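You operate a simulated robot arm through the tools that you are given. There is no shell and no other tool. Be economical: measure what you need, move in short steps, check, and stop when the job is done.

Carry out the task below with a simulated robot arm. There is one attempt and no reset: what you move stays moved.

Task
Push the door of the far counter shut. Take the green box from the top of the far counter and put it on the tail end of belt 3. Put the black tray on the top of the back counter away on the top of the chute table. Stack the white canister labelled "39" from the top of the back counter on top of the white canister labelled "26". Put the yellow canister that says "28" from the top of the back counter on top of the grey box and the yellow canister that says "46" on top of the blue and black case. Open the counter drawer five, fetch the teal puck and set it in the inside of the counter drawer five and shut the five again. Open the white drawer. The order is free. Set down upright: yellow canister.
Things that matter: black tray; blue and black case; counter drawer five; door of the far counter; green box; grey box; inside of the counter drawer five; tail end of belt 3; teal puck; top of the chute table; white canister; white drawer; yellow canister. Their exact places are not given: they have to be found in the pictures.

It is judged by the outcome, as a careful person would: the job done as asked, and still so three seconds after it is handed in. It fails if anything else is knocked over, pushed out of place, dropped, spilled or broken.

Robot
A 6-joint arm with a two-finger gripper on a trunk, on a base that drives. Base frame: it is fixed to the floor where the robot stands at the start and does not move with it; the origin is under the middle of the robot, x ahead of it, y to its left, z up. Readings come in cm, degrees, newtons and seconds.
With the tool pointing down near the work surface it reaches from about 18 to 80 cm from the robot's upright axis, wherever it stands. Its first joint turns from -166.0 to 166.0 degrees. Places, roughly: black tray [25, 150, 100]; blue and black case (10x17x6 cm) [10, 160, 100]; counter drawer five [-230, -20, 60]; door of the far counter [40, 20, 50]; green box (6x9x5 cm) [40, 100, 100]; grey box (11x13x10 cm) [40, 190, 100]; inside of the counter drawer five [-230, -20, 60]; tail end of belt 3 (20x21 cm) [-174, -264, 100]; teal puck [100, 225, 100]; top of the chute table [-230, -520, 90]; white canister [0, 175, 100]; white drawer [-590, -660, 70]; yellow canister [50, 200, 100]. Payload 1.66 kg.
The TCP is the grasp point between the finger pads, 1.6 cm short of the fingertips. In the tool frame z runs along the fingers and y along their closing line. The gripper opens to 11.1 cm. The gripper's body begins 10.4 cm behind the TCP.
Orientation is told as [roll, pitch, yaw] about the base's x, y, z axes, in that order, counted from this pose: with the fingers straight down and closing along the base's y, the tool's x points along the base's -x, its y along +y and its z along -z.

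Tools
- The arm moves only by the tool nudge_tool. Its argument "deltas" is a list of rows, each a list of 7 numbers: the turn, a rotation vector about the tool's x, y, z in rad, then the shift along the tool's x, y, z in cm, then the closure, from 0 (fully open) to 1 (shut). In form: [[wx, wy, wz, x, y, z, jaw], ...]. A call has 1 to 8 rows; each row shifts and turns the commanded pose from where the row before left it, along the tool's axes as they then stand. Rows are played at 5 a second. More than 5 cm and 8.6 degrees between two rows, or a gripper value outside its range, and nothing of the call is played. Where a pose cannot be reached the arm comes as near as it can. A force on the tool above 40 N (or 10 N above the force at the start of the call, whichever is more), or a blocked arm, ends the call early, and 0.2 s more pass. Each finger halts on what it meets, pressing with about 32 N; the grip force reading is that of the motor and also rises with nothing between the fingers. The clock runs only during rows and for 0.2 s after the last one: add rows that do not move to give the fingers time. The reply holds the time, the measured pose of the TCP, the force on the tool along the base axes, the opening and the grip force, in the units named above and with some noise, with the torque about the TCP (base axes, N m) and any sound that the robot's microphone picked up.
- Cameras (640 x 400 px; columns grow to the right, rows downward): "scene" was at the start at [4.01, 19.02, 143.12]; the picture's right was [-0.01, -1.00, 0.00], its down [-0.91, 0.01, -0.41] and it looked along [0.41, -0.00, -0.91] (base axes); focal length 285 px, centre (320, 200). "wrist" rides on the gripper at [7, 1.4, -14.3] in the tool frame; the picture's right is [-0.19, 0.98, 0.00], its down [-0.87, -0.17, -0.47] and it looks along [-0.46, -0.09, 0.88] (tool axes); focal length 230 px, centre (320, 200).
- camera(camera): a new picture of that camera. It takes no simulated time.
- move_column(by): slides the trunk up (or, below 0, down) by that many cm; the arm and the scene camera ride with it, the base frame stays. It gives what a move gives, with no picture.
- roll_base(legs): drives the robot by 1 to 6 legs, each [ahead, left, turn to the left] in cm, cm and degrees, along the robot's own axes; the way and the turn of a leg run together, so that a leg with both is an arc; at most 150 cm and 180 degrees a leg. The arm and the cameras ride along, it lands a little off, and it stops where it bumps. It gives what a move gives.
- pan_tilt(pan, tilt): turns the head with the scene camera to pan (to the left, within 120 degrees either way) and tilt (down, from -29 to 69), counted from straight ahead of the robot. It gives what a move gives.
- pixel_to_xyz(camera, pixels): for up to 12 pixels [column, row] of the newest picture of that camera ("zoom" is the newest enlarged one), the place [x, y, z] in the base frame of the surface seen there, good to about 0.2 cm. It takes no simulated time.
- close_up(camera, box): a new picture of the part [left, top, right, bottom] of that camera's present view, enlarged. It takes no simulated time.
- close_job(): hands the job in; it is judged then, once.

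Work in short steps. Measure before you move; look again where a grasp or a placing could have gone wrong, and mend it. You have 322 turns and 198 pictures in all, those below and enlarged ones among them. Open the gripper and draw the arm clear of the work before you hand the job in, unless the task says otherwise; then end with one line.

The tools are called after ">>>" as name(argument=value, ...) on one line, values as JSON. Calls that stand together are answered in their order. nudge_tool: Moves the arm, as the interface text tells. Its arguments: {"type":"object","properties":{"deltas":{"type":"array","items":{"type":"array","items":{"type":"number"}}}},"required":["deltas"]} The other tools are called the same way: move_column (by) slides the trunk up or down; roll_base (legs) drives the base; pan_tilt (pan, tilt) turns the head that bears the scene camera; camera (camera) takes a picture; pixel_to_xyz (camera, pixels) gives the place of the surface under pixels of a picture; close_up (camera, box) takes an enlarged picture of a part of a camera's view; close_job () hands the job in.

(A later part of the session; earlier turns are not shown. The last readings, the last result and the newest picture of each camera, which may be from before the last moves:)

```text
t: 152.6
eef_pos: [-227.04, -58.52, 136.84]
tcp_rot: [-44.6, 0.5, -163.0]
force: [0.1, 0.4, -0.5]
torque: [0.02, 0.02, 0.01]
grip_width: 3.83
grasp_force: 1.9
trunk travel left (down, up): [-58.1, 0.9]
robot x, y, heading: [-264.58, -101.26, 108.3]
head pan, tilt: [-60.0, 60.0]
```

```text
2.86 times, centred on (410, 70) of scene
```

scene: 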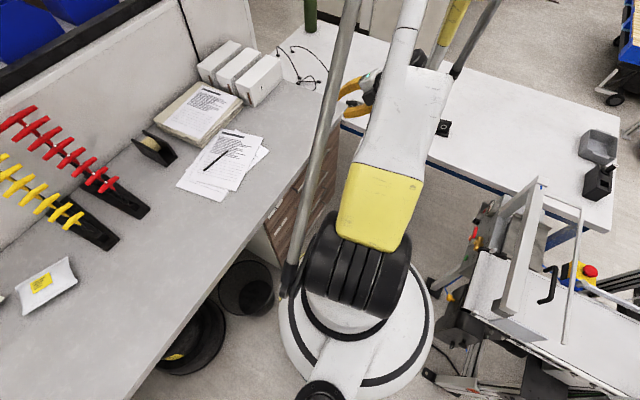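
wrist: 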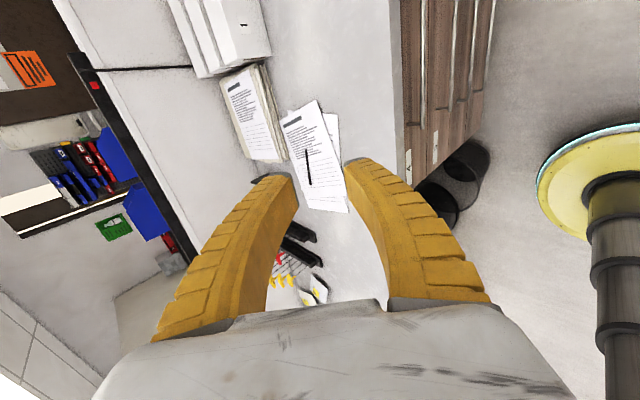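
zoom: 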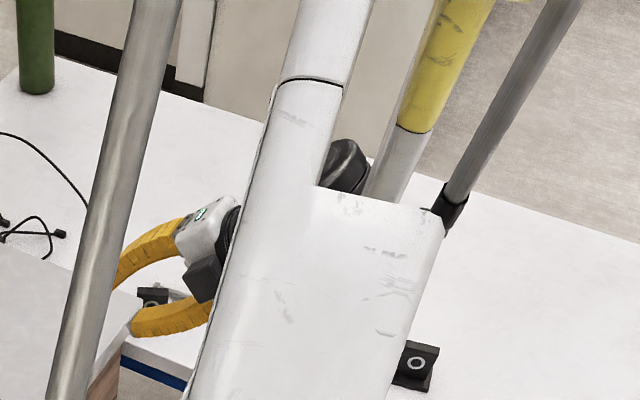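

All arm parts stay west of x=-220 and north of y=-95, so lowering is clear.

>>> move_column(by=-40)

>>> move_column(by=-14)

>>> camera(camera="wrist")

>>> camera(camera="scene")

```text
t: 156.5
eef_pos: [-226.92, -58.52, 96.87]
tcp_rot: [-44.6, 0.4, -163.1]
force: [0.0, -0.5, -0.1]
torque: [0.02, 0.01, 0.02]
grip_width: 3.81
grasp_force: 1.2
trunk travel left (down, up): [-18.1, 40.9]
robot x, y, heading: [-264.14, -101.64, 108.2]
head pan, tilt: [-60.0, 60.0]
```

```text
t: 158.1
eef_pos: [-226.93, -58.58, 82.82]
tcp_rot: [-44.6, 0.4, -163.1]
force: [-0.6, -0.7, 0.1]
torque: [0.0, -0.02, -0.01]
grip_width: 3.81
grasp_force: 2.3
trunk travel left (down, up): [-4.1, 54.9]
robot x, y, heading: [-264.38, -101.47, 108.4]
head pan, tilt: [-60.0, 60.0]
```

```text
136 pictures are left
```

wrist: 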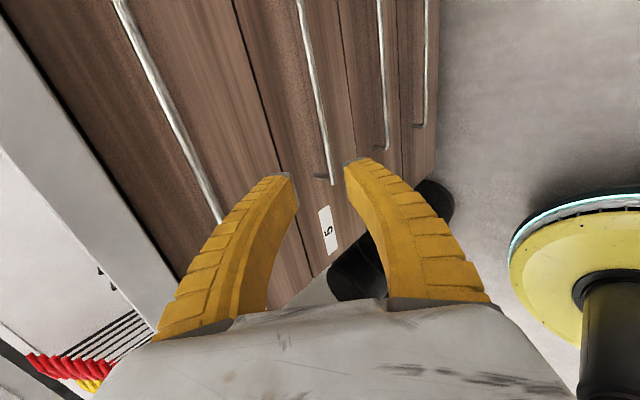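

```text
135 pictures are left
```

scene: 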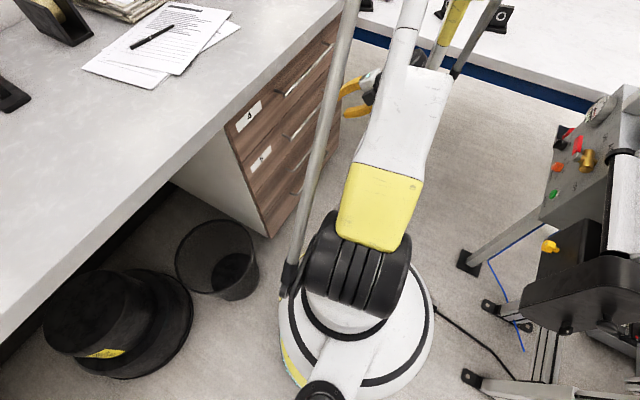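

Alignment looks right. I advance 17 cm along the tool axis and check.

>>> nudge_tool(deltas=[[0, 0, 0, 0, 0.12, 4.25, 0.68], [0, 0, 0, 0, 0.12, 4.25, 0.68], [0, 0, 0, 0, 0.12, 4.25, 0.68], [0, 0, 0, 0, 0.12, 4.25, 0.68]])

>>> camera(camera="wrist")

```text
t: 159.1
eef_pos: [-230.34, -47.36, 70.29]
tcp_rot: [-44.6, 0.3, -163.1]
force: [-0.2, -0.4, 0.4]
torque: [0.01, -0.01, -0.01]
grip_width: 3.81
grasp_force: 1.6
trunk travel left (down, up): [-4.1, 54.9]
robot x, y, heading: [-264.43, -101.56, 108.0]
head pan, tilt: [-60.0, 60.0]
```

```text
134 pictures are left
```

wrist: 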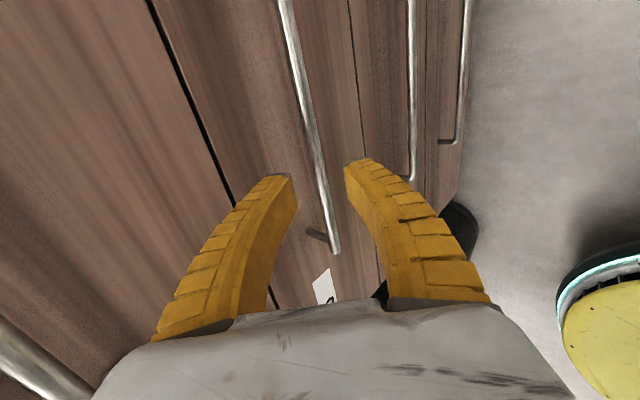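

The bar lies between the fingertips. I advance 4.5 cm and close.

>>> nudge_tool(deltas=[[0, 0, 0, 0, 0, 2.25, 0.68], [0, 0, 0, 0, 0, 2.25, 0.68], [0, 0, 0, 0, 0, 0, 0.9], [0, 0, 0, 0, 0, 0, 1], [0, 0, 0, 0, 0, 0, 1]])

>>> camera(camera="wrist")

```text
t: 160.3
eef_pos: [-231.15, -44.34, 67.2]
tcp_rot: [-44.7, 0.5, -163.1]
force: [2.8, 4.5, 11.2]
torque: [0.11, -0.08, 0.11]
grip_width: 0.89
grasp_force: 33.8
trunk travel left (down, up): [-4.1, 54.9]
robot x, y, heading: [-264.35, -101.33, 108.1]
head pan, tilt: [-60.0, 60.0]
```

```text
133 pictures are left
```

wrist: 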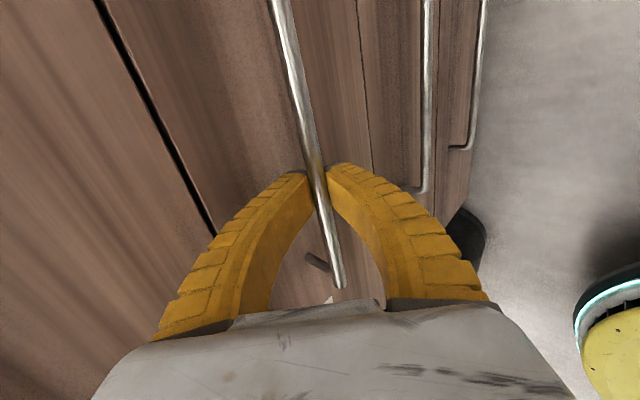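

The bar is gripped. I pull the drawer straight out, in two stages.

>>> nudge_tool(deltas=[[0, 0, 0, 0, 1.4, -1.4, 1], [0, 0, 0, 0, 2, -2, 1], [0, 0, 0, 0, 2, -2, 1], [0, 0, 0, 0, 2, -2, 1]])

>>> nudge_tool(deltas=[[0, 0, 0, 0, 2, -2, 1], [0, 0, 0, 0, 2, -2, 1], [0, 0, 0, 0, 2, -2, 1], [0, 0, 0, 0, 2, -2, 1]])

>>> camera(camera="scene")

```text
t: 161.3
eef_pos: [-226.33, -53.33, 67.97]
tcp_rot: [-44.5, 0.4, -163.3]
force: [0.7, -0.4, -0.5]
torque: [-0.01, 0.05, 0.01]
grip_width: 0.03
grasp_force: 28.7
out of reach, approached as far as the arm can: row 3, 4
trunk travel left (down, up): [-4.1, 54.9]
robot x, y, heading: [-264.39, -101.35, 108.0]
head pan, tilt: [-60.0, 60.0]
```

```text
t: 162.3
eef_pos: [-223.59, -59.62, 68.87]
tcp_rot: [-44.0, -0.6, -164.3]
force: [-0.3, -0.1, 0.2]
torque: [0.0, 0.04, -0.03]
grip_width: 0.0
grasp_force: 29.2
out of reach, approached as far as the arm can: row 1, 2, 3, 4
trunk travel left (down, up): [-4.1, 54.9]
robot x, y, heading: [-264.29, -101.51, 108.2]
head pan, tilt: [-60.0, 60.0]
```

```text
132 pictures are left
```

scene: 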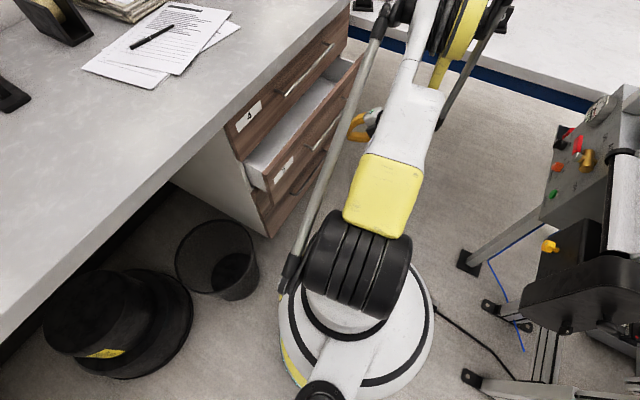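

The drawer came ~10 cm and the fingers slipped off (arm at its lower limit). I'll raise, set the tool vertical and hook the front panel from inside.

>>> move_column(by=30)

>>> nudge_tool(deltas=[[0, 0, 0.143, 0, 0, 0, 1], [0, 0, 0.143, 0, 0, 0, 1], [0, 0, 0.143, 0, 0, 0, 1], [0, 0, 0.143, 0, 0, 0, 1], [0, 0, 0.143, 0, 0, 0, 1], [0, 0, 0.143, 0, 0, 0, 1], [0, 0, 0.143, 0, 0, 0, 1], [0, 0, 0.143, 0, 0, 0, 1]])

>>> nudge_tool(deltas=[[0, 0, 0.143, 0, 0, 0, 1], [0, 0, 0.143, 0, 0, 0, 1], [0, 0, 0.143, 0, 0, 0, 1], [0, 0.13, 0, 0, 0, 0, 1], [0, 0.13, 0, 0, 0, 0, 1], [0, 0.13, 0, 0, 0, 0, 1], [0, 0.13, 0, 0, 0, 0, 1], [0, 0.13, 0, 0, 0, 0, 1]])

>>> camera(camera="wrist")

```text
t: 165.3
eef_pos: [-223.59, -59.52, 98.89]
tcp_rot: [-44.2, -0.6, -164.2]
force: [-0.9, 0.8, -0.1]
torque: [0.02, 0.02, 0.02]
grip_width: 0.02
grasp_force: 28.8
trunk travel left (down, up): [-34.1, 24.9]
robot x, y, heading: [-264.72, -101.8, 108.2]
head pan, tilt: [-60.0, 60.0]
```

```text
t: 167.1
eef_pos: [-223.44, -59.56, 98.89]
tcp_rot: [-21.1, -39.7, 137.7]
force: [0.7, 0.2, 0.3]
torque: [0.0, 0.03, -0.01]
grip_width: 0.01
grasp_force: 28.9
trunk travel left (down, up): [-34.1, 24.9]
robot x, y, heading: [-264.23, -101.4, 108.5]
head pan, tilt: [-60.0, 60.0]
```

```text
t: 168.9
eef_pos: [-223.62, -59.43, 99.0]
tcp_rot: [0.6, -6.8, 105.7]
force: [-0.3, 0.4, 0.6]
torque: [-0.02, -0.01, 0.02]
grip_width: 0.01
grasp_force: 28.9
trunk travel left (down, up): [-34.1, 24.9]
robot x, y, heading: [-264.32, -101.34, 108.4]
head pan, tilt: [-60.0, 60.0]
```

```text
131 pictures are left
```

wrist: 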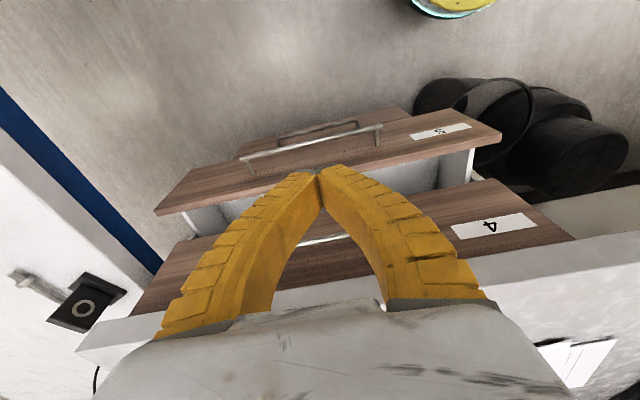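

I measure the panel's top edge and the gap behind it.

>>> pixel_to_xyz(camera="wrist", pixels=[[180, 212], [475, 146], [240, 196], [430, 160], [430, 170], [230, 212], [310, 242], [445, 178], [250, 208], [200, 245]])

```text
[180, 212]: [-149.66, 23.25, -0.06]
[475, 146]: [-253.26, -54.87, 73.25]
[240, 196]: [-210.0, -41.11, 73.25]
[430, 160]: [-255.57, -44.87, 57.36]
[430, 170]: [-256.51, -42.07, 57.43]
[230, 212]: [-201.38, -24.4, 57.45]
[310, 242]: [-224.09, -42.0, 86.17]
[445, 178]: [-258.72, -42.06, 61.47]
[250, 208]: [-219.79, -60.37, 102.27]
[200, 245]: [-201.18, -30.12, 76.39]
```

Panel top inner edge at z 73.3, drawer only ~9 cm open. I move left of the upper handle and tilt ~20° to hook behind the panel.

>>> nudge_tool(deltas=[[0, 0, 0, -1.6, 4.7, 0, 1], [0, 0, 0, -1.6, 4.7, 0, 1], [0, 0, 0, -1.6, 4.7, 0, 1], [0, 0, 0, -1.6, 4.7, 0, 1], [0, -0.12, 0, 0, 0, 0, 1], [0, -0.12, 0, 0, 0, 0, 1]])

>>> camera(camera="wrist")

```text
t: 170.3
eef_pos: [-241.24, -54.74, 103.81]
tcp_rot: [0.7, -20.5, 105.5]
force: [0.0, 0.0, -0.8]
torque: [-0.02, 0.02, 0.01]
grip_width: 0.0
grasp_force: 28.1
out of reach, approached as far as the arm can: row 4, 5, 6
trunk travel left (down, up): [-34.1, 24.9]
robot x, y, heading: [-264.5, -101.37, 108.2]
head pan, tilt: [-60.0, 60.0]
```

```text
130 pictures are left
```

wrist: 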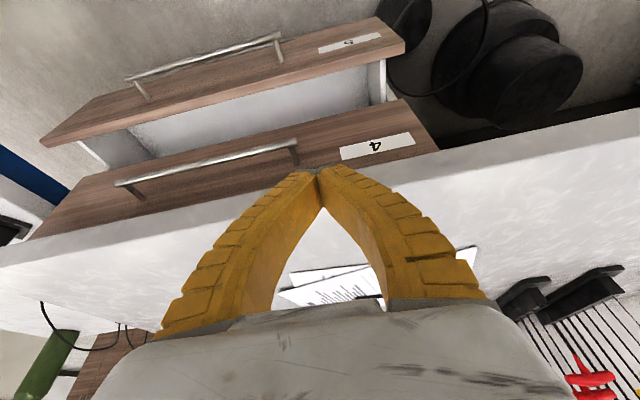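

The arm hits its near-low limit; I need more distance. I shift the base left 18 and back 10 cm.

>>> roll_base(legs=[[-10, 18, 0]])

>>> nudge_tool(deltas=[[0, 0, 0, -1.5, -4.6, 0, 1], [0, 0, 0, -1.5, -4.6, 0, 1], [0, 0, 0, -1.5, -4.6, 0, 1]])

>>> move_column(by=-15)

>>> camera(camera="wrist")

```text
t: 172.0
eef_pos: [-255.68, -69.71, 103.82]
tcp_rot: [0.8, -20.5, 105.5]
force: [-0.1, 0.4, -0.1]
torque: [0.01, -0.04, 0.0]
grip_width: 0.0
grasp_force: 28.8
trunk travel left (down, up): [-34.1, 24.9]
robot x, y, heading: [-278.49, -116.31, 108.1]
head pan, tilt: [-60.0, 60.0]
```

```text
t: 172.8
eef_pos: [-243.19, -61.79, 105.22]
tcp_rot: [0.9, -20.3, 105.5]
force: [-0.3, -0.5, -0.1]
torque: [0.0, 0.03, 0.05]
grip_width: 0.0
grasp_force: 28.9
trunk travel left (down, up): [-34.1, 24.9]
robot x, y, heading: [-278.37, -116.27, 108.3]
head pan, tilt: [-60.0, 60.0]
```

```text
t: 174.5
eef_pos: [-243.34, -61.97, 90.3]
tcp_rot: [0.7, -20.4, 105.6]
force: [0.8, 0.5, 0.0]
torque: [-0.03, 0.01, 0.0]
grip_width: 0.0
grasp_force: 28.6
trunk travel left (down, up): [-19.1, 39.9]
robot x, y, heading: [-278.93, -116.48, 108.3]
head pan, tilt: [-60.0, 60.0]
```

```text
129 pictures are left
```

wrist: 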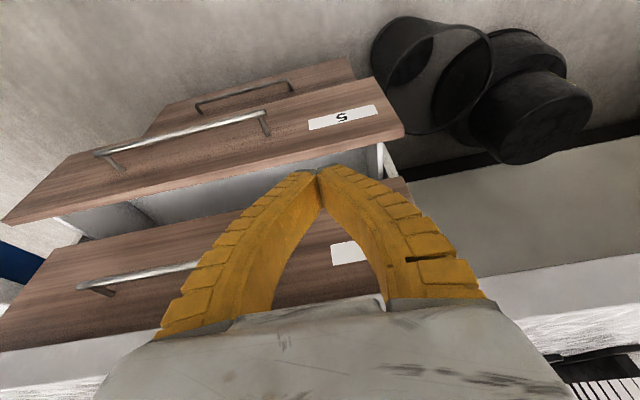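

I move forward 5.5 cm, then slide down along the tool axis into the drawer behind the panel.

>>> nudge_tool(deltas=[[0, 0, 0, -2.58, 0, 0.96, 1], [0, 0, 0, -2.58, 0, 0.96, 1], [0, 0, 0, 0, 0, 4.5, 1], [0, 0, 0, 0, 0, 4.5, 1]])

>>> camera(camera="wrist")

```text
t: 175.5
eef_pos: [-245.77, -53.19, 81.79]
tcp_rot: [0.8, -20.4, 105.6]
force: [-0.7, -0.6, 0.1]
torque: [0.01, 0.01, 0.0]
grip_width: 0.01
grasp_force: 28.7
trunk travel left (down, up): [-19.1, 39.9]
robot x, y, heading: [-278.91, -116.32, 108.2]
head pan, tilt: [-60.0, 60.0]
```

```text
128 pictures are left
```

wrist: 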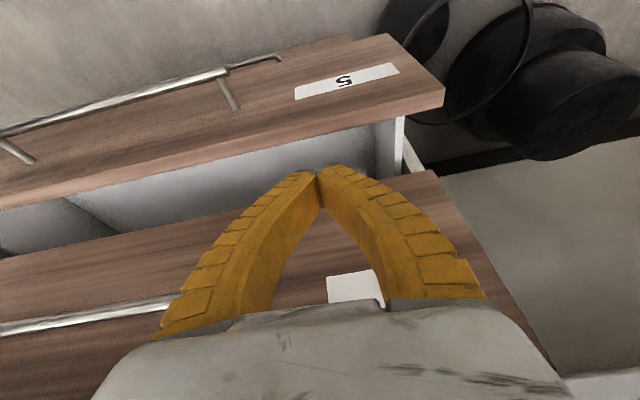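

Tip is heading into the gap. Continue down 13 cm.

>>> nudge_tool(deltas=[[0, 0, 0, 0.15, 0, 4.3, 1], [0, 0, 0, 0.15, 0, 4.3, 1], [0, 0, 0, 0.15, 0, 4.3, 1]])

>>> camera(camera="wrist")

```text
t: 176.3
eef_pos: [-247.46, -50.2, 70.49]
tcp_rot: [0.7, -20.4, 105.5]
force: [-0.1, 0.0, 1.0]
torque: [-0.01, -0.02, 0.03]
grip_width: 0.0
grasp_force: 28.9
out of reach, approached as far as the arm can: row 3
trunk travel left (down, up): [-19.1, 39.9]
robot x, y, heading: [-278.95, -116.15, 108.2]
head pan, tilt: [-60.0, 60.0]
```

```text
127 pictures are left
```

wrist: 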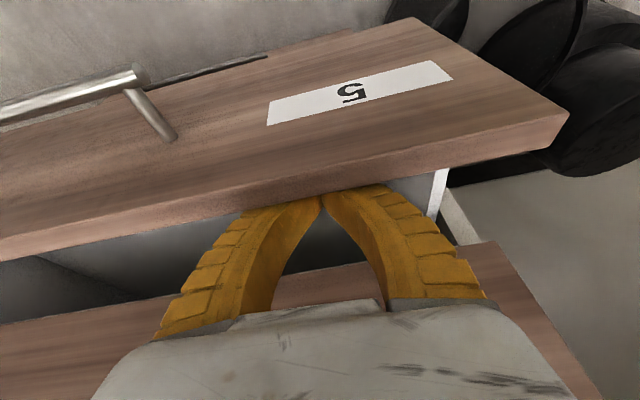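

The fingers are hooked behind panel five. I pull by driving the base straight back 18 cm along the lane.

>>> roll_base(legs=[[-18, 0, 0]])

>>> camera(camera="wrist")

```text
t: 177.8
eef_pos: [-241.92, -67.12, 70.51]
tcp_rot: [0.8, -20.5, 105.6]
force: [-0.6, 0.1, 0.6]
torque: [-0.03, 0.04, 0.01]
grip_width: 0.0
grasp_force: 29.1
trunk travel left (down, up): [-19.1, 39.9]
robot x, y, heading: [-272.84, -133.34, 108.2]
head pan, tilt: [-60.0, 60.0]
```

```text
126 pictures are left
```

wrist: 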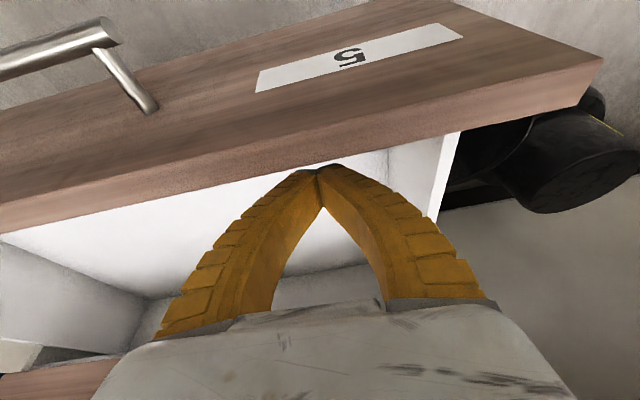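

Drawer is ~24 cm open. I free the fingers and raise the trunk.

>>> nudge_tool(deltas=[[0, 0, 0, -0.94, 0, 0.35, 1]])

>>> move_column(by=39)

>>> camera(camera="wrist")

```text
t: 178.2
eef_pos: [-242.43, -66.19, 70.79]
tcp_rot: [0.6, -20.4, 105.7]
force: [-0.7, 0.7, 0.2]
torque: [0.0, 0.04, 0.0]
grip_width: 0.0
grasp_force: 29.1
out of reach, approached as far as the arm can: row 1
trunk travel left (down, up): [-19.1, 39.9]
robot x, y, heading: [-273.44, -133.37, 108.3]
head pan, tilt: [-60.0, 60.0]
```

```text
t: 182.0
eef_pos: [-242.41, -66.25, 109.82]
tcp_rot: [0.7, -20.3, 105.5]
force: [1.5, 0.0, 1.0]
torque: [-0.02, 0.01, 0.0]
grip_width: 0.0
grasp_force: 28.5
trunk travel left (down, up): [-58.1, 0.9]
robot x, y, heading: [-273.47, -133.09, 108.4]
head pan, tilt: [-60.0, 60.0]
```

```text
125 pictures are left
```

wrist: 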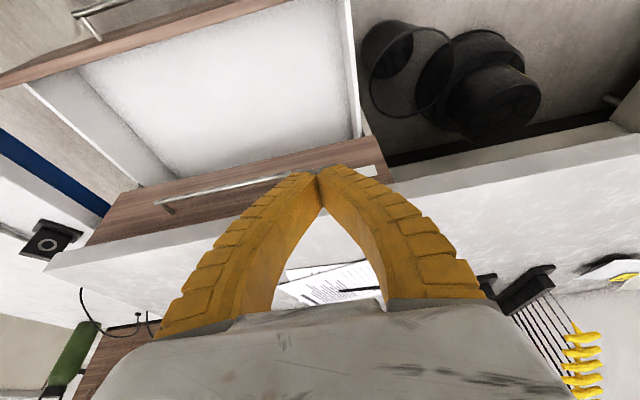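

Drawer five is open and empty. I record its interior for later.

>>> pixel_to_xyz(camera="wrist", pixels=[[220, 100], [250, 60], [150, 120], [330, 110], [340, 20], [95, 60], [250, 140], [200, 30]])

```text
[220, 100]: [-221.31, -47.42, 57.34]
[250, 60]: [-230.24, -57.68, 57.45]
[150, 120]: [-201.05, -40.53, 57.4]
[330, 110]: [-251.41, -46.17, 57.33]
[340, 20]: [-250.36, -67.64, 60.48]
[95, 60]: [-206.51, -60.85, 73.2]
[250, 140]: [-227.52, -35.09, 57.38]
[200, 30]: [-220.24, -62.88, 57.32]
```

Now I tuck the arm: up and in toward the lane's center before driving back out.

>>> nudge_tool(deltas=[[0, 0, 0, 0.47, 0, -4.4, 1], [0, 0, 0, 0.47, 0, -4.4, 1], [0, 0, 0, 0.47, 0, -4.4, 1], [0, 0, 0, 0.47, 0, -4.4, 1], [0, 0, 0, 0.47, 0, -4.4, 1], [0, 0, 0, 0, 4.9, 0, 0.5], [0, 0, 0, 0, 4.9, 0, 0], [0, 0, 0, 0, 4.9, 0, 0]])

>>> nudge_tool(deltas=[[0, 0.12, 0, 0, 4.9, 0, 0], [0, 0.12, 0, 0, 4.9, 0, 0], [0, 0.1, 0, 0, 4.9, 0, 0], [0, 0, 0, 0, 4.9, 0, 0], [0, 0, 0, 0, 4.9, 0, 0], [0, 0, 0, 0, 4.9, 0, 0], [0, 0, 0, 0, 3, 0, 0]])

>>> camera(camera="scene")

```text
t: 183.8
eef_pos: [-253.85, -80.05, 129.75]
tcp_rot: [0.7, -20.5, 105.5]
force: [0.1, -0.2, 0.1]
torque: [0.0, -0.03, -0.02]
grip_width: 11.1
grasp_force: 0.1
trunk travel left (down, up): [-58.1, 0.9]
robot x, y, heading: [-273.56, -132.98, 108.5]
head pan, tilt: [-60.0, 60.0]
```

```text
t: 185.4
eef_pos: [-284.6, -88.62, 130.37]
tcp_rot: [0.6, -0.9, 105.8]
force: [0.1, -0.6, 0.9]
torque: [0.0, 0.02, -0.02]
grip_width: 11.12
grasp_force: 0.2
trunk travel left (down, up): [-58.1, 0.9]
robot x, y, heading: [-273.36, -133.24, 108.4]
head pan, tilt: [-60.0, 60.0]
```

```text
124 pictures are left
```

scene: 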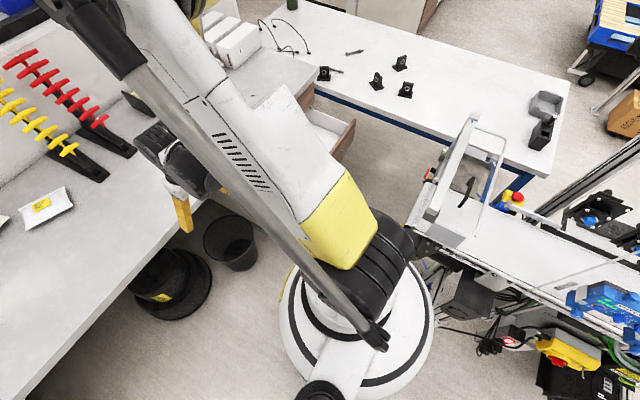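

I back out of the lane and check position.

>>> roll_base(legs=[[-100, 3, 0], [-83, 1, 0]])

```text
t: 194.5
eef_pos: [-231.61, -262.35, 130.22]
tcp_rot: [0.7, -1.0, 106.2]
force: [-0.2, -0.1, 0.2]
torque: [0.03, 0.02, 0.01]
grip_width: 11.09
grasp_force: 0.1
trunk travel left (down, up): [-58.1, 0.9]
robot x, y, heading: [-219.92, -306.8, 108.7]
head pan, tilt: [-60.0, 60.0]
```

Out of the lane as planned; I continue around the tail and back to the open floor.

>>> roll_base(legs=[[-34.2, -41.1, 0], [22.1, -62.4, 0], [35.2, -36.2, 0], [70.3, -97.8, 0]])

```text
t: 209.1
eef_pos: [-38.44, -96.55, 130.17]
tcp_rot: [0.8, -0.9, 105.7]
force: [-0.6, -0.4, 0.3]
torque: [0.0, 0.0, -0.02]
grip_width: 11.1
grasp_force: 0.1
trunk travel left (down, up): [-58.1, 0.9]
robot x, y, heading: [-27.28, -141.12, 108.2]
head pan, tilt: [-60.0, 60.0]
```

Next I go north between the white table and the far counter's end.

>>> roll_base(legs=[[90, -15, 0], [90, -15, 0], [70, 0, 0]])

>>> pan_tilt(pan=-70, tilt=35)

>>> camera(camera="scene")

```text
t: 221.8
eef_pos: [-86.11, 150.38, 130.3]
tcp_rot: [0.8, -0.8, 105.2]
force: [0.3, -0.5, -0.3]
torque: [-0.02, 0.01, 0.01]
grip_width: 11.07
grasp_force: 0.1
trunk travel left (down, up): [-58.1, 0.9]
robot x, y, heading: [-74.98, 105.72, 107.7]
head pan, tilt: [-60.0, 60.0]
```

```text
t: 222.6
eef_pos: [-86.04, 150.3, 130.31]
tcp_rot: [0.7, -1.0, 105.2]
force: [0.0, -0.9, 1.6]
torque: [0.0, -0.01, 0.01]
grip_width: 11.1
grasp_force: 0.0
trunk travel left (down, up): [-58.1, 0.9]
robot x, y, heading: [-75.06, 105.96, 107.8]
head pan, tilt: [-70.0, 35.0]
```

```text
123 pictures are left
```

scene: 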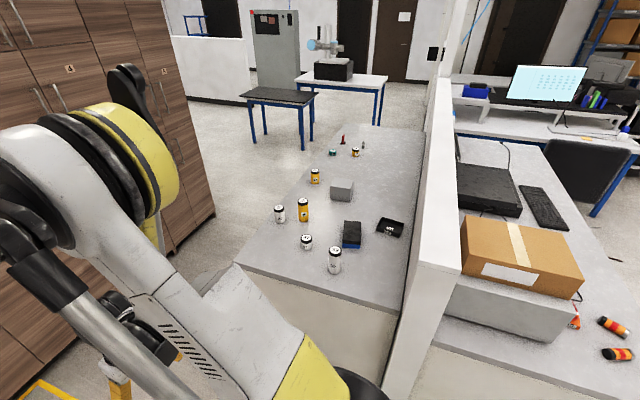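

Excellent view of the back counter. I zoom in on its items and measure.

>>> close_up(camera="scene", box=[230, 120, 430, 280])

>>> pixel_to_xyz(camera="zoom", pixels=[[335, 330], [240, 385], [155, 285], [230, 260], [265, 160], [340, 215], [390, 355], [510, 335], [327, 97], [395, 95], [360, 60], [425, 75]])

>>> pixel_to_xyz(camera="scene", pixels=[[236, 262], [300, 150], [395, 310], [425, 130], [175, 235], [210, 215]])

```text
2.50 times, centred on (330, 200) of scene
```

zoom: 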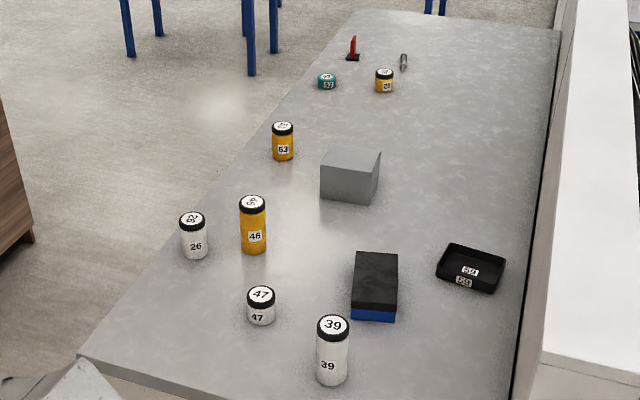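

```text
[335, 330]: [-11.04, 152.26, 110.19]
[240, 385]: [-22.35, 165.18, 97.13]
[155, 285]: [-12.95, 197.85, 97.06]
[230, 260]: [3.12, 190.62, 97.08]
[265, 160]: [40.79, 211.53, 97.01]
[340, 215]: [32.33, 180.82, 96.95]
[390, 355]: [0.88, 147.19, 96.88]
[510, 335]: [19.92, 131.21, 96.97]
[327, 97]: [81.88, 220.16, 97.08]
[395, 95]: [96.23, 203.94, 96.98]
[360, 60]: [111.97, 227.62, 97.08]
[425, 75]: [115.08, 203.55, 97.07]
```

```text
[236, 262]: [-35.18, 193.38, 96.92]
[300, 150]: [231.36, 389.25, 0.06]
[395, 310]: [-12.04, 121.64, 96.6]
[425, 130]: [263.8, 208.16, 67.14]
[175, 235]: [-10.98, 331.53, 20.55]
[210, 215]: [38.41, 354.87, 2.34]
```

Items identified: 39 near (-11,152), 26 near (-3,190), 46 near (5,190), case (3,150), tray (22,135), grey box (32,183), 28 near (96,204), teal puck (82,220). I take a station at the counter's west end facing along it.

>>> roll_base(legs=[[27, -30, 0], [0, 0, -90], [4, 0, 0]])

>>> pan_tilt(pan=-10, tilt=45)

>>> camera(camera="scene")

>>> camera(camera="wrist")

```text
t: 229.4
eef_pos: [-5.99, 153.56, 130.32]
tcp_rot: [0.8, -0.9, 15.6]
force: [0.0, -0.1, -0.4]
torque: [-0.01, 0.03, 0.01]
grip_width: 11.07
grasp_force: 0.0
trunk travel left (down, up): [-58.1, 0.9]
robot x, y, heading: [-50.58, 142.09, 18.1]
head pan, tilt: [-70.0, 35.0]
```

```text
t: 230.7
eef_pos: [-6.04, 153.58, 130.27]
tcp_rot: [0.7, -1.0, 15.7]
force: [0.3, 0.4, -0.2]
torque: [0.02, -0.02, -0.02]
grip_width: 11.07
grasp_force: 0.2
trunk travel left (down, up): [-58.1, 0.9]
robot x, y, heading: [-50.41, 142.32, 18.2]
head pan, tilt: [-10.0, 45.0]
```

```text
121 pictures are left
```

scene: 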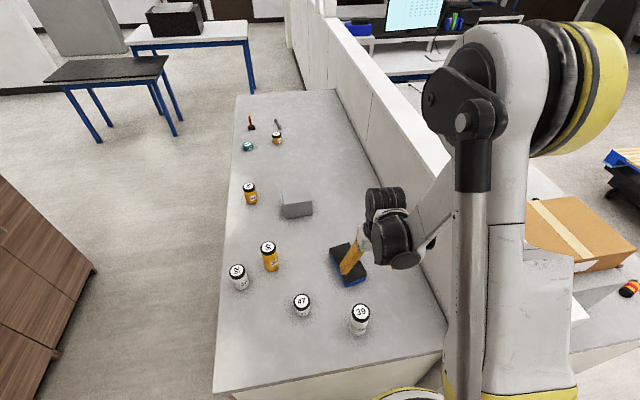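

```text
120 pictures are left
```

wrist: 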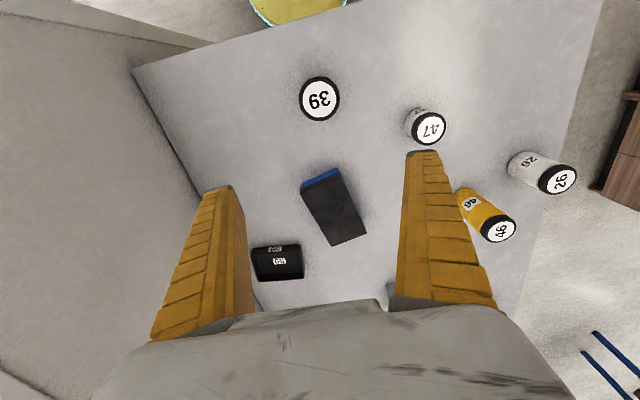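

I zoom for precise tops and heights.

>>> close_up(camera="scene", box=[215, 220, 405, 345])

```text
3.20 times, centred on (310, 282) of scene
```

zoom: 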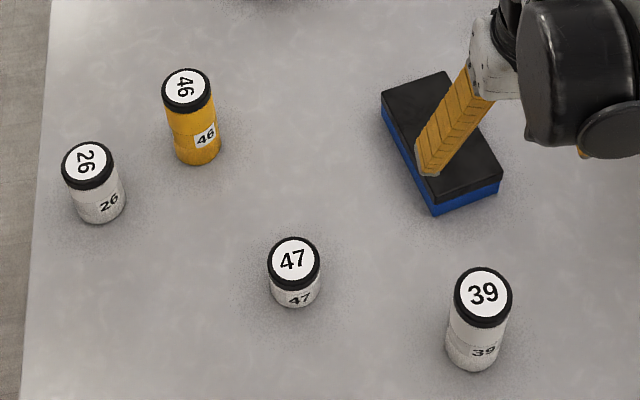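

>>> pixel_to_xyz(camera="zoom", pixels=[[483, 295], [456, 290], [509, 292], [483, 270], [483, 320], [87, 163], [64, 163], [110, 160], [87, 185], [184, 88], [165, 88], [208, 88]])

>>> pixel_to_xyz(camera="zoom", pixels=[[184, 110], [186, 71], [383, 92], [446, 74], [500, 168], [433, 190], [292, 260], [87, 144], [433, 214], [380, 105], [472, 370], [198, 163]])

```text
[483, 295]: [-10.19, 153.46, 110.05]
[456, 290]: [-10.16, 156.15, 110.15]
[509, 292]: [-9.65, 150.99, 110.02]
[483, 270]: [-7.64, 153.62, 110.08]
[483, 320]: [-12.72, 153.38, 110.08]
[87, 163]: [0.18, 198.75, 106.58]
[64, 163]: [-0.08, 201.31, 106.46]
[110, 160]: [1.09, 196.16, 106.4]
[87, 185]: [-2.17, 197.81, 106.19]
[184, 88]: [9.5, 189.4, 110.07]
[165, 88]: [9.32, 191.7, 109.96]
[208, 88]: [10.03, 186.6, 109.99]
```

```text
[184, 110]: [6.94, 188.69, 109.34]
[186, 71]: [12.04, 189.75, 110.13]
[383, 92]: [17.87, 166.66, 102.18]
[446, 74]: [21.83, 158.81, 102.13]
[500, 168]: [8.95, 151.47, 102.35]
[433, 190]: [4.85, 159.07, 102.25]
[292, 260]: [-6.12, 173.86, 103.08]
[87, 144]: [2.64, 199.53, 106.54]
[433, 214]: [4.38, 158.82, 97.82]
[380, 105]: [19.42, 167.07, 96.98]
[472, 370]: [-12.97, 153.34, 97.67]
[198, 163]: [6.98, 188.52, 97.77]
```

39 is at (-10.1,153.5), top z 110; 26 at (0.3,198.5), top z 106.5; 46 at (9.6,189.3), top 110; case centre (13.4,159), top 102.3. I align above 39 and descend by trunk.

>>> nudge_tool(deltas=[[0, 0, 0, 4.0, 1.0, 0, 0]])

>>> move_column(by=-14)

>>> camera(camera="wrist")

```text
t: 231.1
eef_pos: [-10.19, 153.55, 130.74]
tcp_rot: [0.7, -1.0, 15.7]
force: [-0.7, -0.2, 0.3]
torque: [-0.03, -0.08, -0.02]
grip_width: 11.11
grasp_force: 0.1
out of reach, approached as far as the arm can: row 1
trunk travel left (down, up): [-58.1, 0.9]
robot x, y, heading: [-50.37, 142.36, 18.4]
head pan, tilt: [-10.0, 45.0]
```

```text
t: 232.8
eef_pos: [-9.82, 153.56, 116.64]
tcp_rot: [0.8, -0.9, 15.7]
force: [-0.4, -0.2, -0.6]
torque: [0.01, 0.03, 0.0]
grip_width: 11.07
grasp_force: 0.1
trunk travel left (down, up): [-44.1, 14.9]
robot x, y, heading: [-50.37, 142.21, 18.5]
head pan, tilt: [-10.0, 45.0]
```

```text
118 pictures are left
```

wrist: 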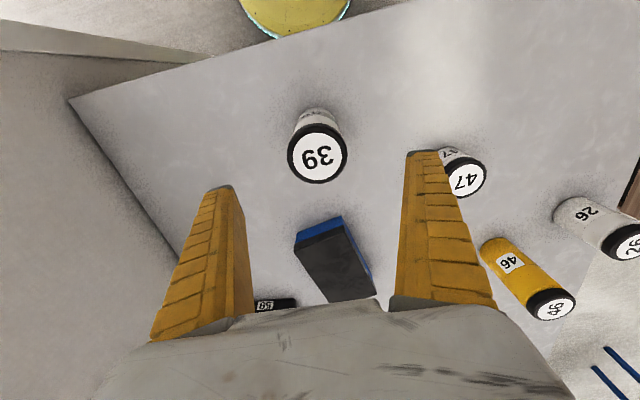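

39 is centered between the fingers. Lower 10.6 cm more and close.

>>> move_column(by=-10.6)

>>> nudge_tool(deltas=[[0, 0, 0, 0, 0, 0, 0.4], [0, 0, 0, 0, 0, 0, 0.7], [0, 0, 0, 0, 0, 0, 0.7], [0, 0, 0, 0, 0, 0, 0.7]])

>>> move_column(by=22)

>>> camera(camera="wrist")

```text
t: 234.2
eef_pos: [-9.96, 153.55, 106.07]
tcp_rot: [0.7, -0.9, 15.7]
force: [0.9, 0.5, 0.3]
torque: [0.01, -0.02, 0.02]
grip_width: 11.07
grasp_force: 0.1
trunk travel left (down, up): [-33.5, 25.5]
robot x, y, heading: [-50.65, 142.22, 17.9]
head pan, tilt: [-10.0, 45.0]
```

```text
t: 235.2
eef_pos: [-9.81, 153.6, 106.15]
tcp_rot: [0.8, -0.9, 15.7]
force: [1.3, -3.7, 10.3]
torque: [-0.12, 0.2, 0.13]
grip_width: 5.41
grasp_force: 32.2
trunk travel left (down, up): [-33.5, 25.5]
robot x, y, heading: [-50.72, 141.89, 18.2]
head pan, tilt: [-10.0, 45.0]
```

```text
t: 237.5
eef_pos: [-9.81, 153.58, 128.0]
tcp_rot: [0.8, -1.0, 15.8]
force: [0.1, 0.2, -1.9]
torque: [0.02, -0.01, 0.04]
grip_width: 5.38
grasp_force: 32.4
trunk travel left (down, up): [-55.5, 3.5]
robot x, y, heading: [-50.65, 142.67, 18.2]
head pan, tilt: [-10.0, 45.0]
```

```text
117 pictures are left
```

wrist: 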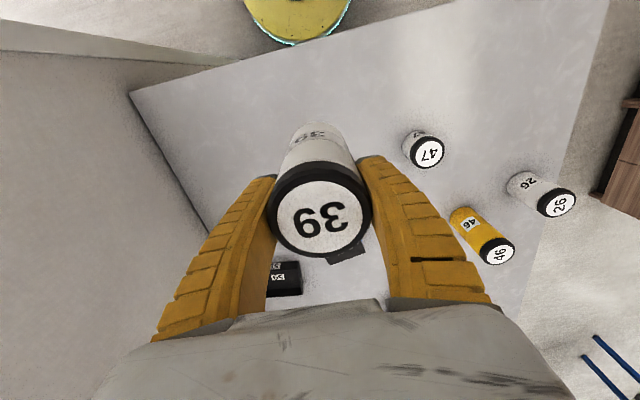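

39 is held; bottom is at ≈119. I carry it over to 26 (22 cm along -x tool, 40 along y).

>>> nudge_tool(deltas=[[0, 0, 0, -2.2, 4.05, 0, 0.7], [0, 0, 0, -2.2, 4.05, 0, 0.7], [0, 0, 0, -2.2, 4.05, 0, 0.7], [0, 0, 0, -2.2, 4.05, 0, 0.7], [0, 0, 0, -2.2, 4.05, 0, 0.7], [0, 0, 0, -2.2, 4.05, 0, 0.7], [0, 0, 0, -2.2, 4.05, 0, 0.7], [0, 0, 0, -2.2, 4.05, 0, 0.7]])

>>> nudge_tool(deltas=[[0, 0, 0, -2.2, 4.05, 0, 0.7], [0, 0, 0, -2.2, 4.05, 0, 0.7], [0, 0, 0, 0, 0, 0, 0.7]])

>>> camera(camera="scene")

```text
t: 239.3
eef_pos: [-1.42, 189.96, 128.58]
tcp_rot: [0.6, -0.8, 15.6]
force: [0.1, 0.2, -2.5]
torque: [-0.03, 0.02, 0.02]
grip_width: 5.37
grasp_force: 32.1
trunk travel left (down, up): [-55.5, 3.5]
robot x, y, heading: [-50.55, 141.78, 18.2]
head pan, tilt: [-10.0, 45.0]
```

```text
t: 240.1
eef_pos: [0.21, 198.56, 128.94]
tcp_rot: [0.7, -0.9, 15.7]
force: [0.8, 0.2, -1.2]
torque: [0.02, 0.0, 0.01]
grip_width: 5.36
grasp_force: 32.4
trunk travel left (down, up): [-55.5, 3.5]
robot x, y, heading: [-50.64, 142.36, 17.9]
head pan, tilt: [-10.0, 45.0]
```

```text
116 pictures are left
```

scene: 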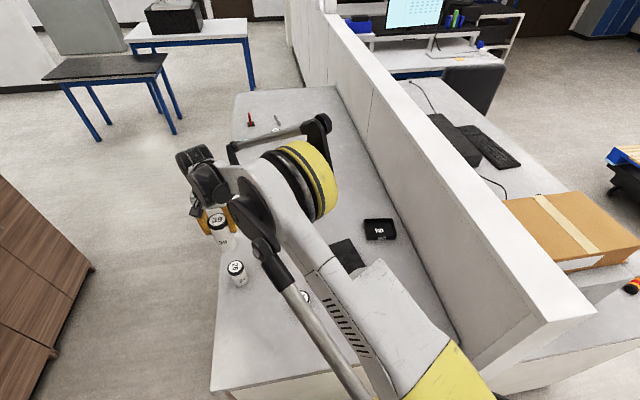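

I zoom to measure the carried canister's top against 26's top.

>>> close_up(camera="scene", box=[170, 180, 290, 300])

```text
3.33 times, centred on (230, 240) of scene
```

zoom: 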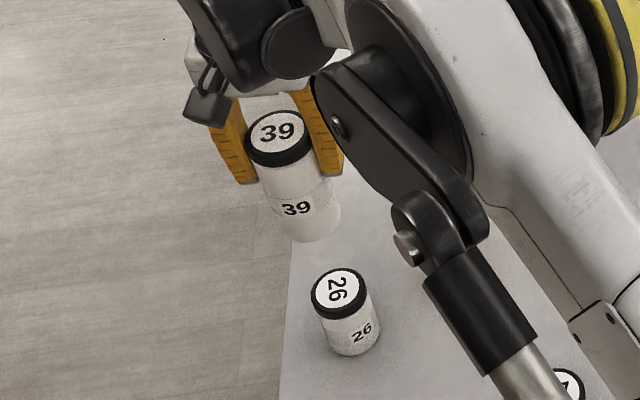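

>>> pixel_to_xyz(camera="zoom", pixels=[[277, 131], [250, 128], [303, 130], [278, 115], [277, 150], [338, 288], [314, 286], [362, 288], [338, 270], [338, 307], [310, 235]])

```text
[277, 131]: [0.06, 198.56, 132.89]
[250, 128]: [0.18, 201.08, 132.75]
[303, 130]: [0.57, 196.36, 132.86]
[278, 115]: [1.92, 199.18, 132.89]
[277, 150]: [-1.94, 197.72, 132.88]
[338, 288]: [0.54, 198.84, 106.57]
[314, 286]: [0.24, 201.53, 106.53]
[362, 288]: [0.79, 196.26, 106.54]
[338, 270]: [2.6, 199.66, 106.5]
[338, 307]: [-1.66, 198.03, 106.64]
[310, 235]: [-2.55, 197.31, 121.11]
```

The carried canister is within 0.4 cm; I correct and lower 12.9 cm, then finely.

>>> nudge_tool(deltas=[[0, 0, 0, -0.34, 0.15, 0, 0.7]])

>>> move_column(by=-12.5)

>>> close_up(camera="scene", box=[190, 210, 290, 310])

```text
t: 240.5
eef_pos: [0.59, 198.73, 128.95]
tcp_rot: [0.7, -0.8, 15.7]
force: [0.0, 0.3, -3.0]
torque: [0.06, 0.02, 0.03]
grip_width: 5.35
grasp_force: 32.2
trunk travel left (down, up): [-55.5, 3.5]
robot x, y, heading: [-50.66, 142.38, 18.0]
head pan, tilt: [-10.0, 45.0]
```

```text
t: 242.1
eef_pos: [0.63, 198.8, 116.38]
tcp_rot: [0.7, -0.9, 15.7]
force: [-0.5, -0.5, -2.4]
torque: [-0.02, 0.0, -0.02]
grip_width: 5.37
grasp_force: 32.3
trunk travel left (down, up): [-43.0, 16.0]
robot x, y, heading: [-50.69, 142.41, 18.1]
head pan, tilt: [-10.0, 45.0]
```

```text
4.00 times, centred on (240, 260) of scene
```

zoom: 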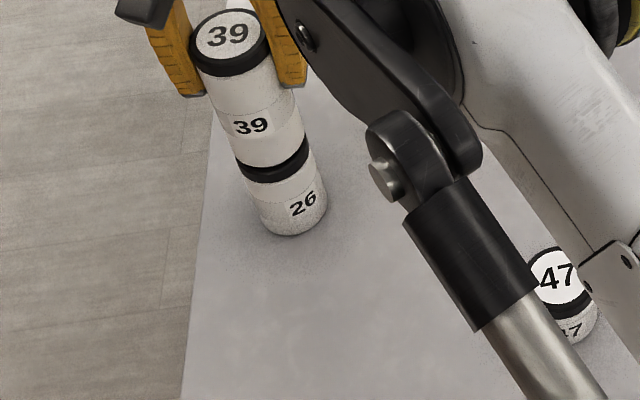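

Well aligned. I lower 0.7 cm and read the force.

>>> move_column(by=-0.7)

>>> nudge_tool(deltas=[[0, 0, 0, 0, 0, 0, 0.7]])

```text
t: 242.6
eef_pos: [0.48, 198.8, 115.63]
tcp_rot: [0.7, -0.9, 15.7]
force: [0.2, -0.1, -2.2]
torque: [0.01, -0.04, -0.02]
grip_width: 5.36
grasp_force: 32.1
trunk travel left (down, up): [-42.3, 16.7]
robot x, y, heading: [-50.54, 142.41, 18.0]
head pan, tilt: [-10.0, 45.0]
```

```text
t: 243.0
eef_pos: [0.51, 198.84, 115.62]
tcp_rot: [0.7, -1.0, 15.7]
force: [-0.2, -0.6, -1.3]
torque: [0.0, 0.01, 0.0]
grip_width: 5.36
grasp_force: 32.0
trunk travel left (down, up): [-42.3, 16.7]
robot x, y, heading: [-50.41, 142.28, 18.0]
head pan, tilt: [-10.0, 45.0]
```

Not yet touching (force still its weight); lower in 0.2 cm steps.

>>> move_column(by=-0.2)

>>> move_column(by=-0.15)

```text
t: 243.5
eef_pos: [0.6, 198.76, 115.64]
tcp_rot: [0.6, -0.8, 15.7]
force: [2.6, 2.0, 14.9]
torque: [0.2, -0.14, 0.01]
grip_width: 5.36
grasp_force: 32.7
trunk travel left (down, up): [-42.1, 16.9]
robot x, y, heading: [-50.59, 142.33, 18.4]
head pan, tilt: [-10.0, 45.0]
```

```text
t: 244.1
eef_pos: [0.48, 198.73, 115.48]
tcp_rot: [0.7, -0.9, 15.7]
force: [3.5, 4.1, 25.4]
torque: [0.09, -0.18, 0.01]
grip_width: 5.51
grasp_force: 32.1
trunk travel left (down, up): [-41.9, 17.1]
robot x, y, heading: [-50.52, 142.01, 18.3]
head pan, tilt: [-10.0, 45.0]
```

Contact made. I ease back 0.15 cm to unload, release slowly, then raise.

>>> move_column(by=0.15)

>>> nudge_tool(deltas=[[0, 0, 0, 0, 0, 0, 0.45], [0, 0, 0, 0, 0, 0, 0.35], [0, 0, 0, 0, 0, 0, 0.2], [0, 0, 0, 0, 0, 0, 0], [0, 0, 0, 0, 0, 0, 0]])

>>> move_column(by=15)

>>> camera(camera="wrist")

```text
t: 244.6
eef_pos: [0.54, 198.74, 115.6]
tcp_rot: [0.8, -1.0, 15.7]
force: [0.2, 0.2, 14.5]
torque: [-0.17, 0.23, 0.01]
grip_width: 5.42
grasp_force: 32.4
trunk travel left (down, up): [-42.1, 16.9]
robot x, y, heading: [-50.67, 142.12, 18.1]
head pan, tilt: [-10.0, 45.0]
```

```text
t: 245.8
eef_pos: [0.65, 198.74, 115.52]
tcp_rot: [0.7, -0.9, 15.7]
force: [-0.5, -0.2, -0.7]
torque: [0.01, 0.0, -0.05]
grip_width: 11.08
grasp_force: 0.1
trunk travel left (down, up): [-42.1, 16.9]
robot x, y, heading: [-50.7, 142.07, 18.3]
head pan, tilt: [-10.0, 45.0]
```

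```text
t: 247.5
eef_pos: [0.55, 198.75, 130.42]
tcp_rot: [0.7, -0.9, 15.8]
force: [0.9, -0.1, 0.2]
torque: [0.03, 0.01, -0.01]
grip_width: 11.1
grasp_force: 0.1
trunk travel left (down, up): [-57.1, 1.9]
robot x, y, heading: [-50.53, 142.33, 18.2]
head pan, tilt: [-10.0, 45.0]
```

```text
113 pictures are left
```

wrist: 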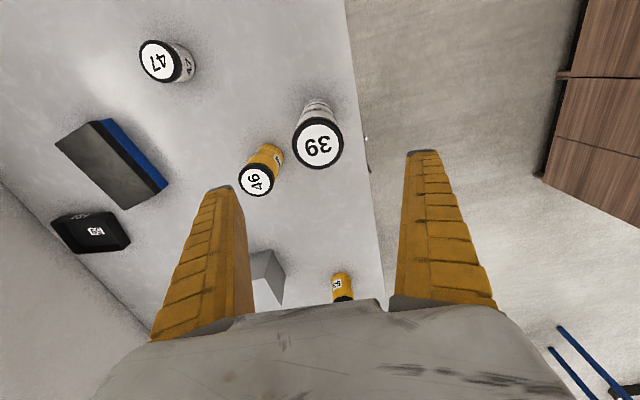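

39 now stands on 26. Next I move over 46 at (9.6,189.2) and descend.

>>> nudge_tool(deltas=[[0, 0, 0, -2.05, -3.87, 0, 0], [0, 0, 0, -2.05, -3.87, 0, 0], [0, 0, 0, -2.05, -3.87, 0, 0], [0, 0, 0, 0, 0, 0, 0]])

>>> move_column(by=-14)

>>> camera(camera="wrist")

```text
t: 248.5
eef_pos: [9.73, 189.46, 130.6]
tcp_rot: [0.7, -0.9, 15.7]
force: [0.1, 1.1, 0.9]
torque: [-0.03, -0.05, -0.02]
grip_width: 11.09
grasp_force: 0.0
trunk travel left (down, up): [-57.1, 1.9]
robot x, y, heading: [-50.37, 142.01, 18.3]
head pan, tilt: [-10.0, 45.0]
```

```text
t: 250.2
eef_pos: [9.82, 189.41, 116.64]
tcp_rot: [0.7, -0.9, 15.8]
force: [1.0, 0.7, -0.8]
torque: [-0.03, 0.01, 0.0]
grip_width: 11.1
grasp_force: 0.0
trunk travel left (down, up): [-43.1, 15.9]
robot x, y, heading: [-50.8, 142.2, 18.2]
head pan, tilt: [-10.0, 45.0]
```

```text
112 pictures are left
```

wrist: 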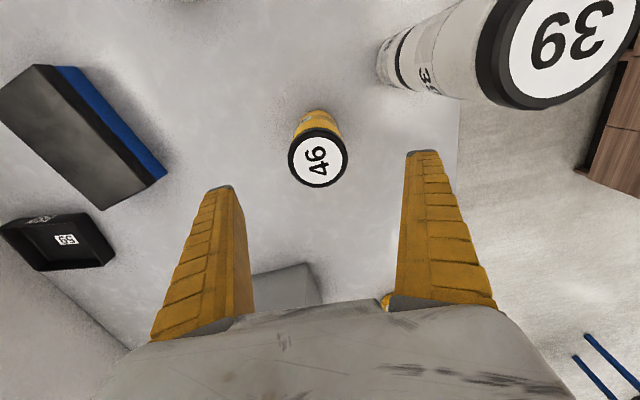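

Centered. Lower 10.5 cm, grip and lift.

>>> move_column(by=-10.5)

>>> nudge_tool(deltas=[[0, 0, 0, 0, 0, 0, 0.4], [0, 0, 0, 0, 0, 0, 0.7], [0, 0, 0, 0, 0, 0, 0.7], [0, 0, 0, 0, 0, 0, 0.7]])

>>> move_column(by=24)

>>> camera(camera="wrist")

```text
t: 251.6
eef_pos: [9.58, 189.37, 106.04]
tcp_rot: [0.7, -0.8, 15.6]
force: [-0.4, 0.1, 0.4]
torque: [0.01, 0.02, 0.0]
grip_width: 11.09
grasp_force: 0.1
trunk travel left (down, up): [-32.6, 26.4]
robot x, y, heading: [-50.78, 142.23, 18.1]
head pan, tilt: [-10.0, 45.0]
```

```text
t: 252.6
eef_pos: [9.72, 189.37, 106.13]
tcp_rot: [0.6, -0.9, 15.7]
force: [2.8, -1.1, 5.9]
torque: [0.06, -0.06, -0.04]
grip_width: 5.31
grasp_force: 31.7
trunk travel left (down, up): [-32.6, 26.4]
robot x, y, heading: [-50.71, 142.08, 18.2]
head pan, tilt: [-10.0, 45.0]
```

```text
t: 255.1
eef_pos: [9.92, 189.46, 130.0]
tcp_rot: [0.7, -0.8, 15.8]
force: [-0.6, 0.2, -2.0]
torque: [-0.01, -0.02, -0.01]
grip_width: 5.29
grasp_force: 32.7
trunk travel left (down, up): [-56.6, 2.4]
robot x, y, heading: [-50.33, 142.1, 17.9]
head pan, tilt: [-10.0, 45.0]
```

```text
111 pictures are left
```

wrist: 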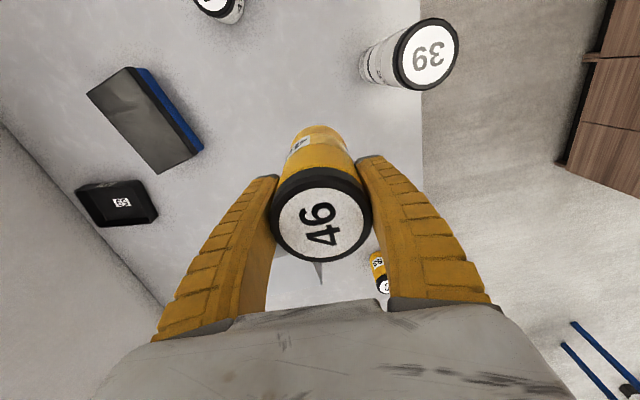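

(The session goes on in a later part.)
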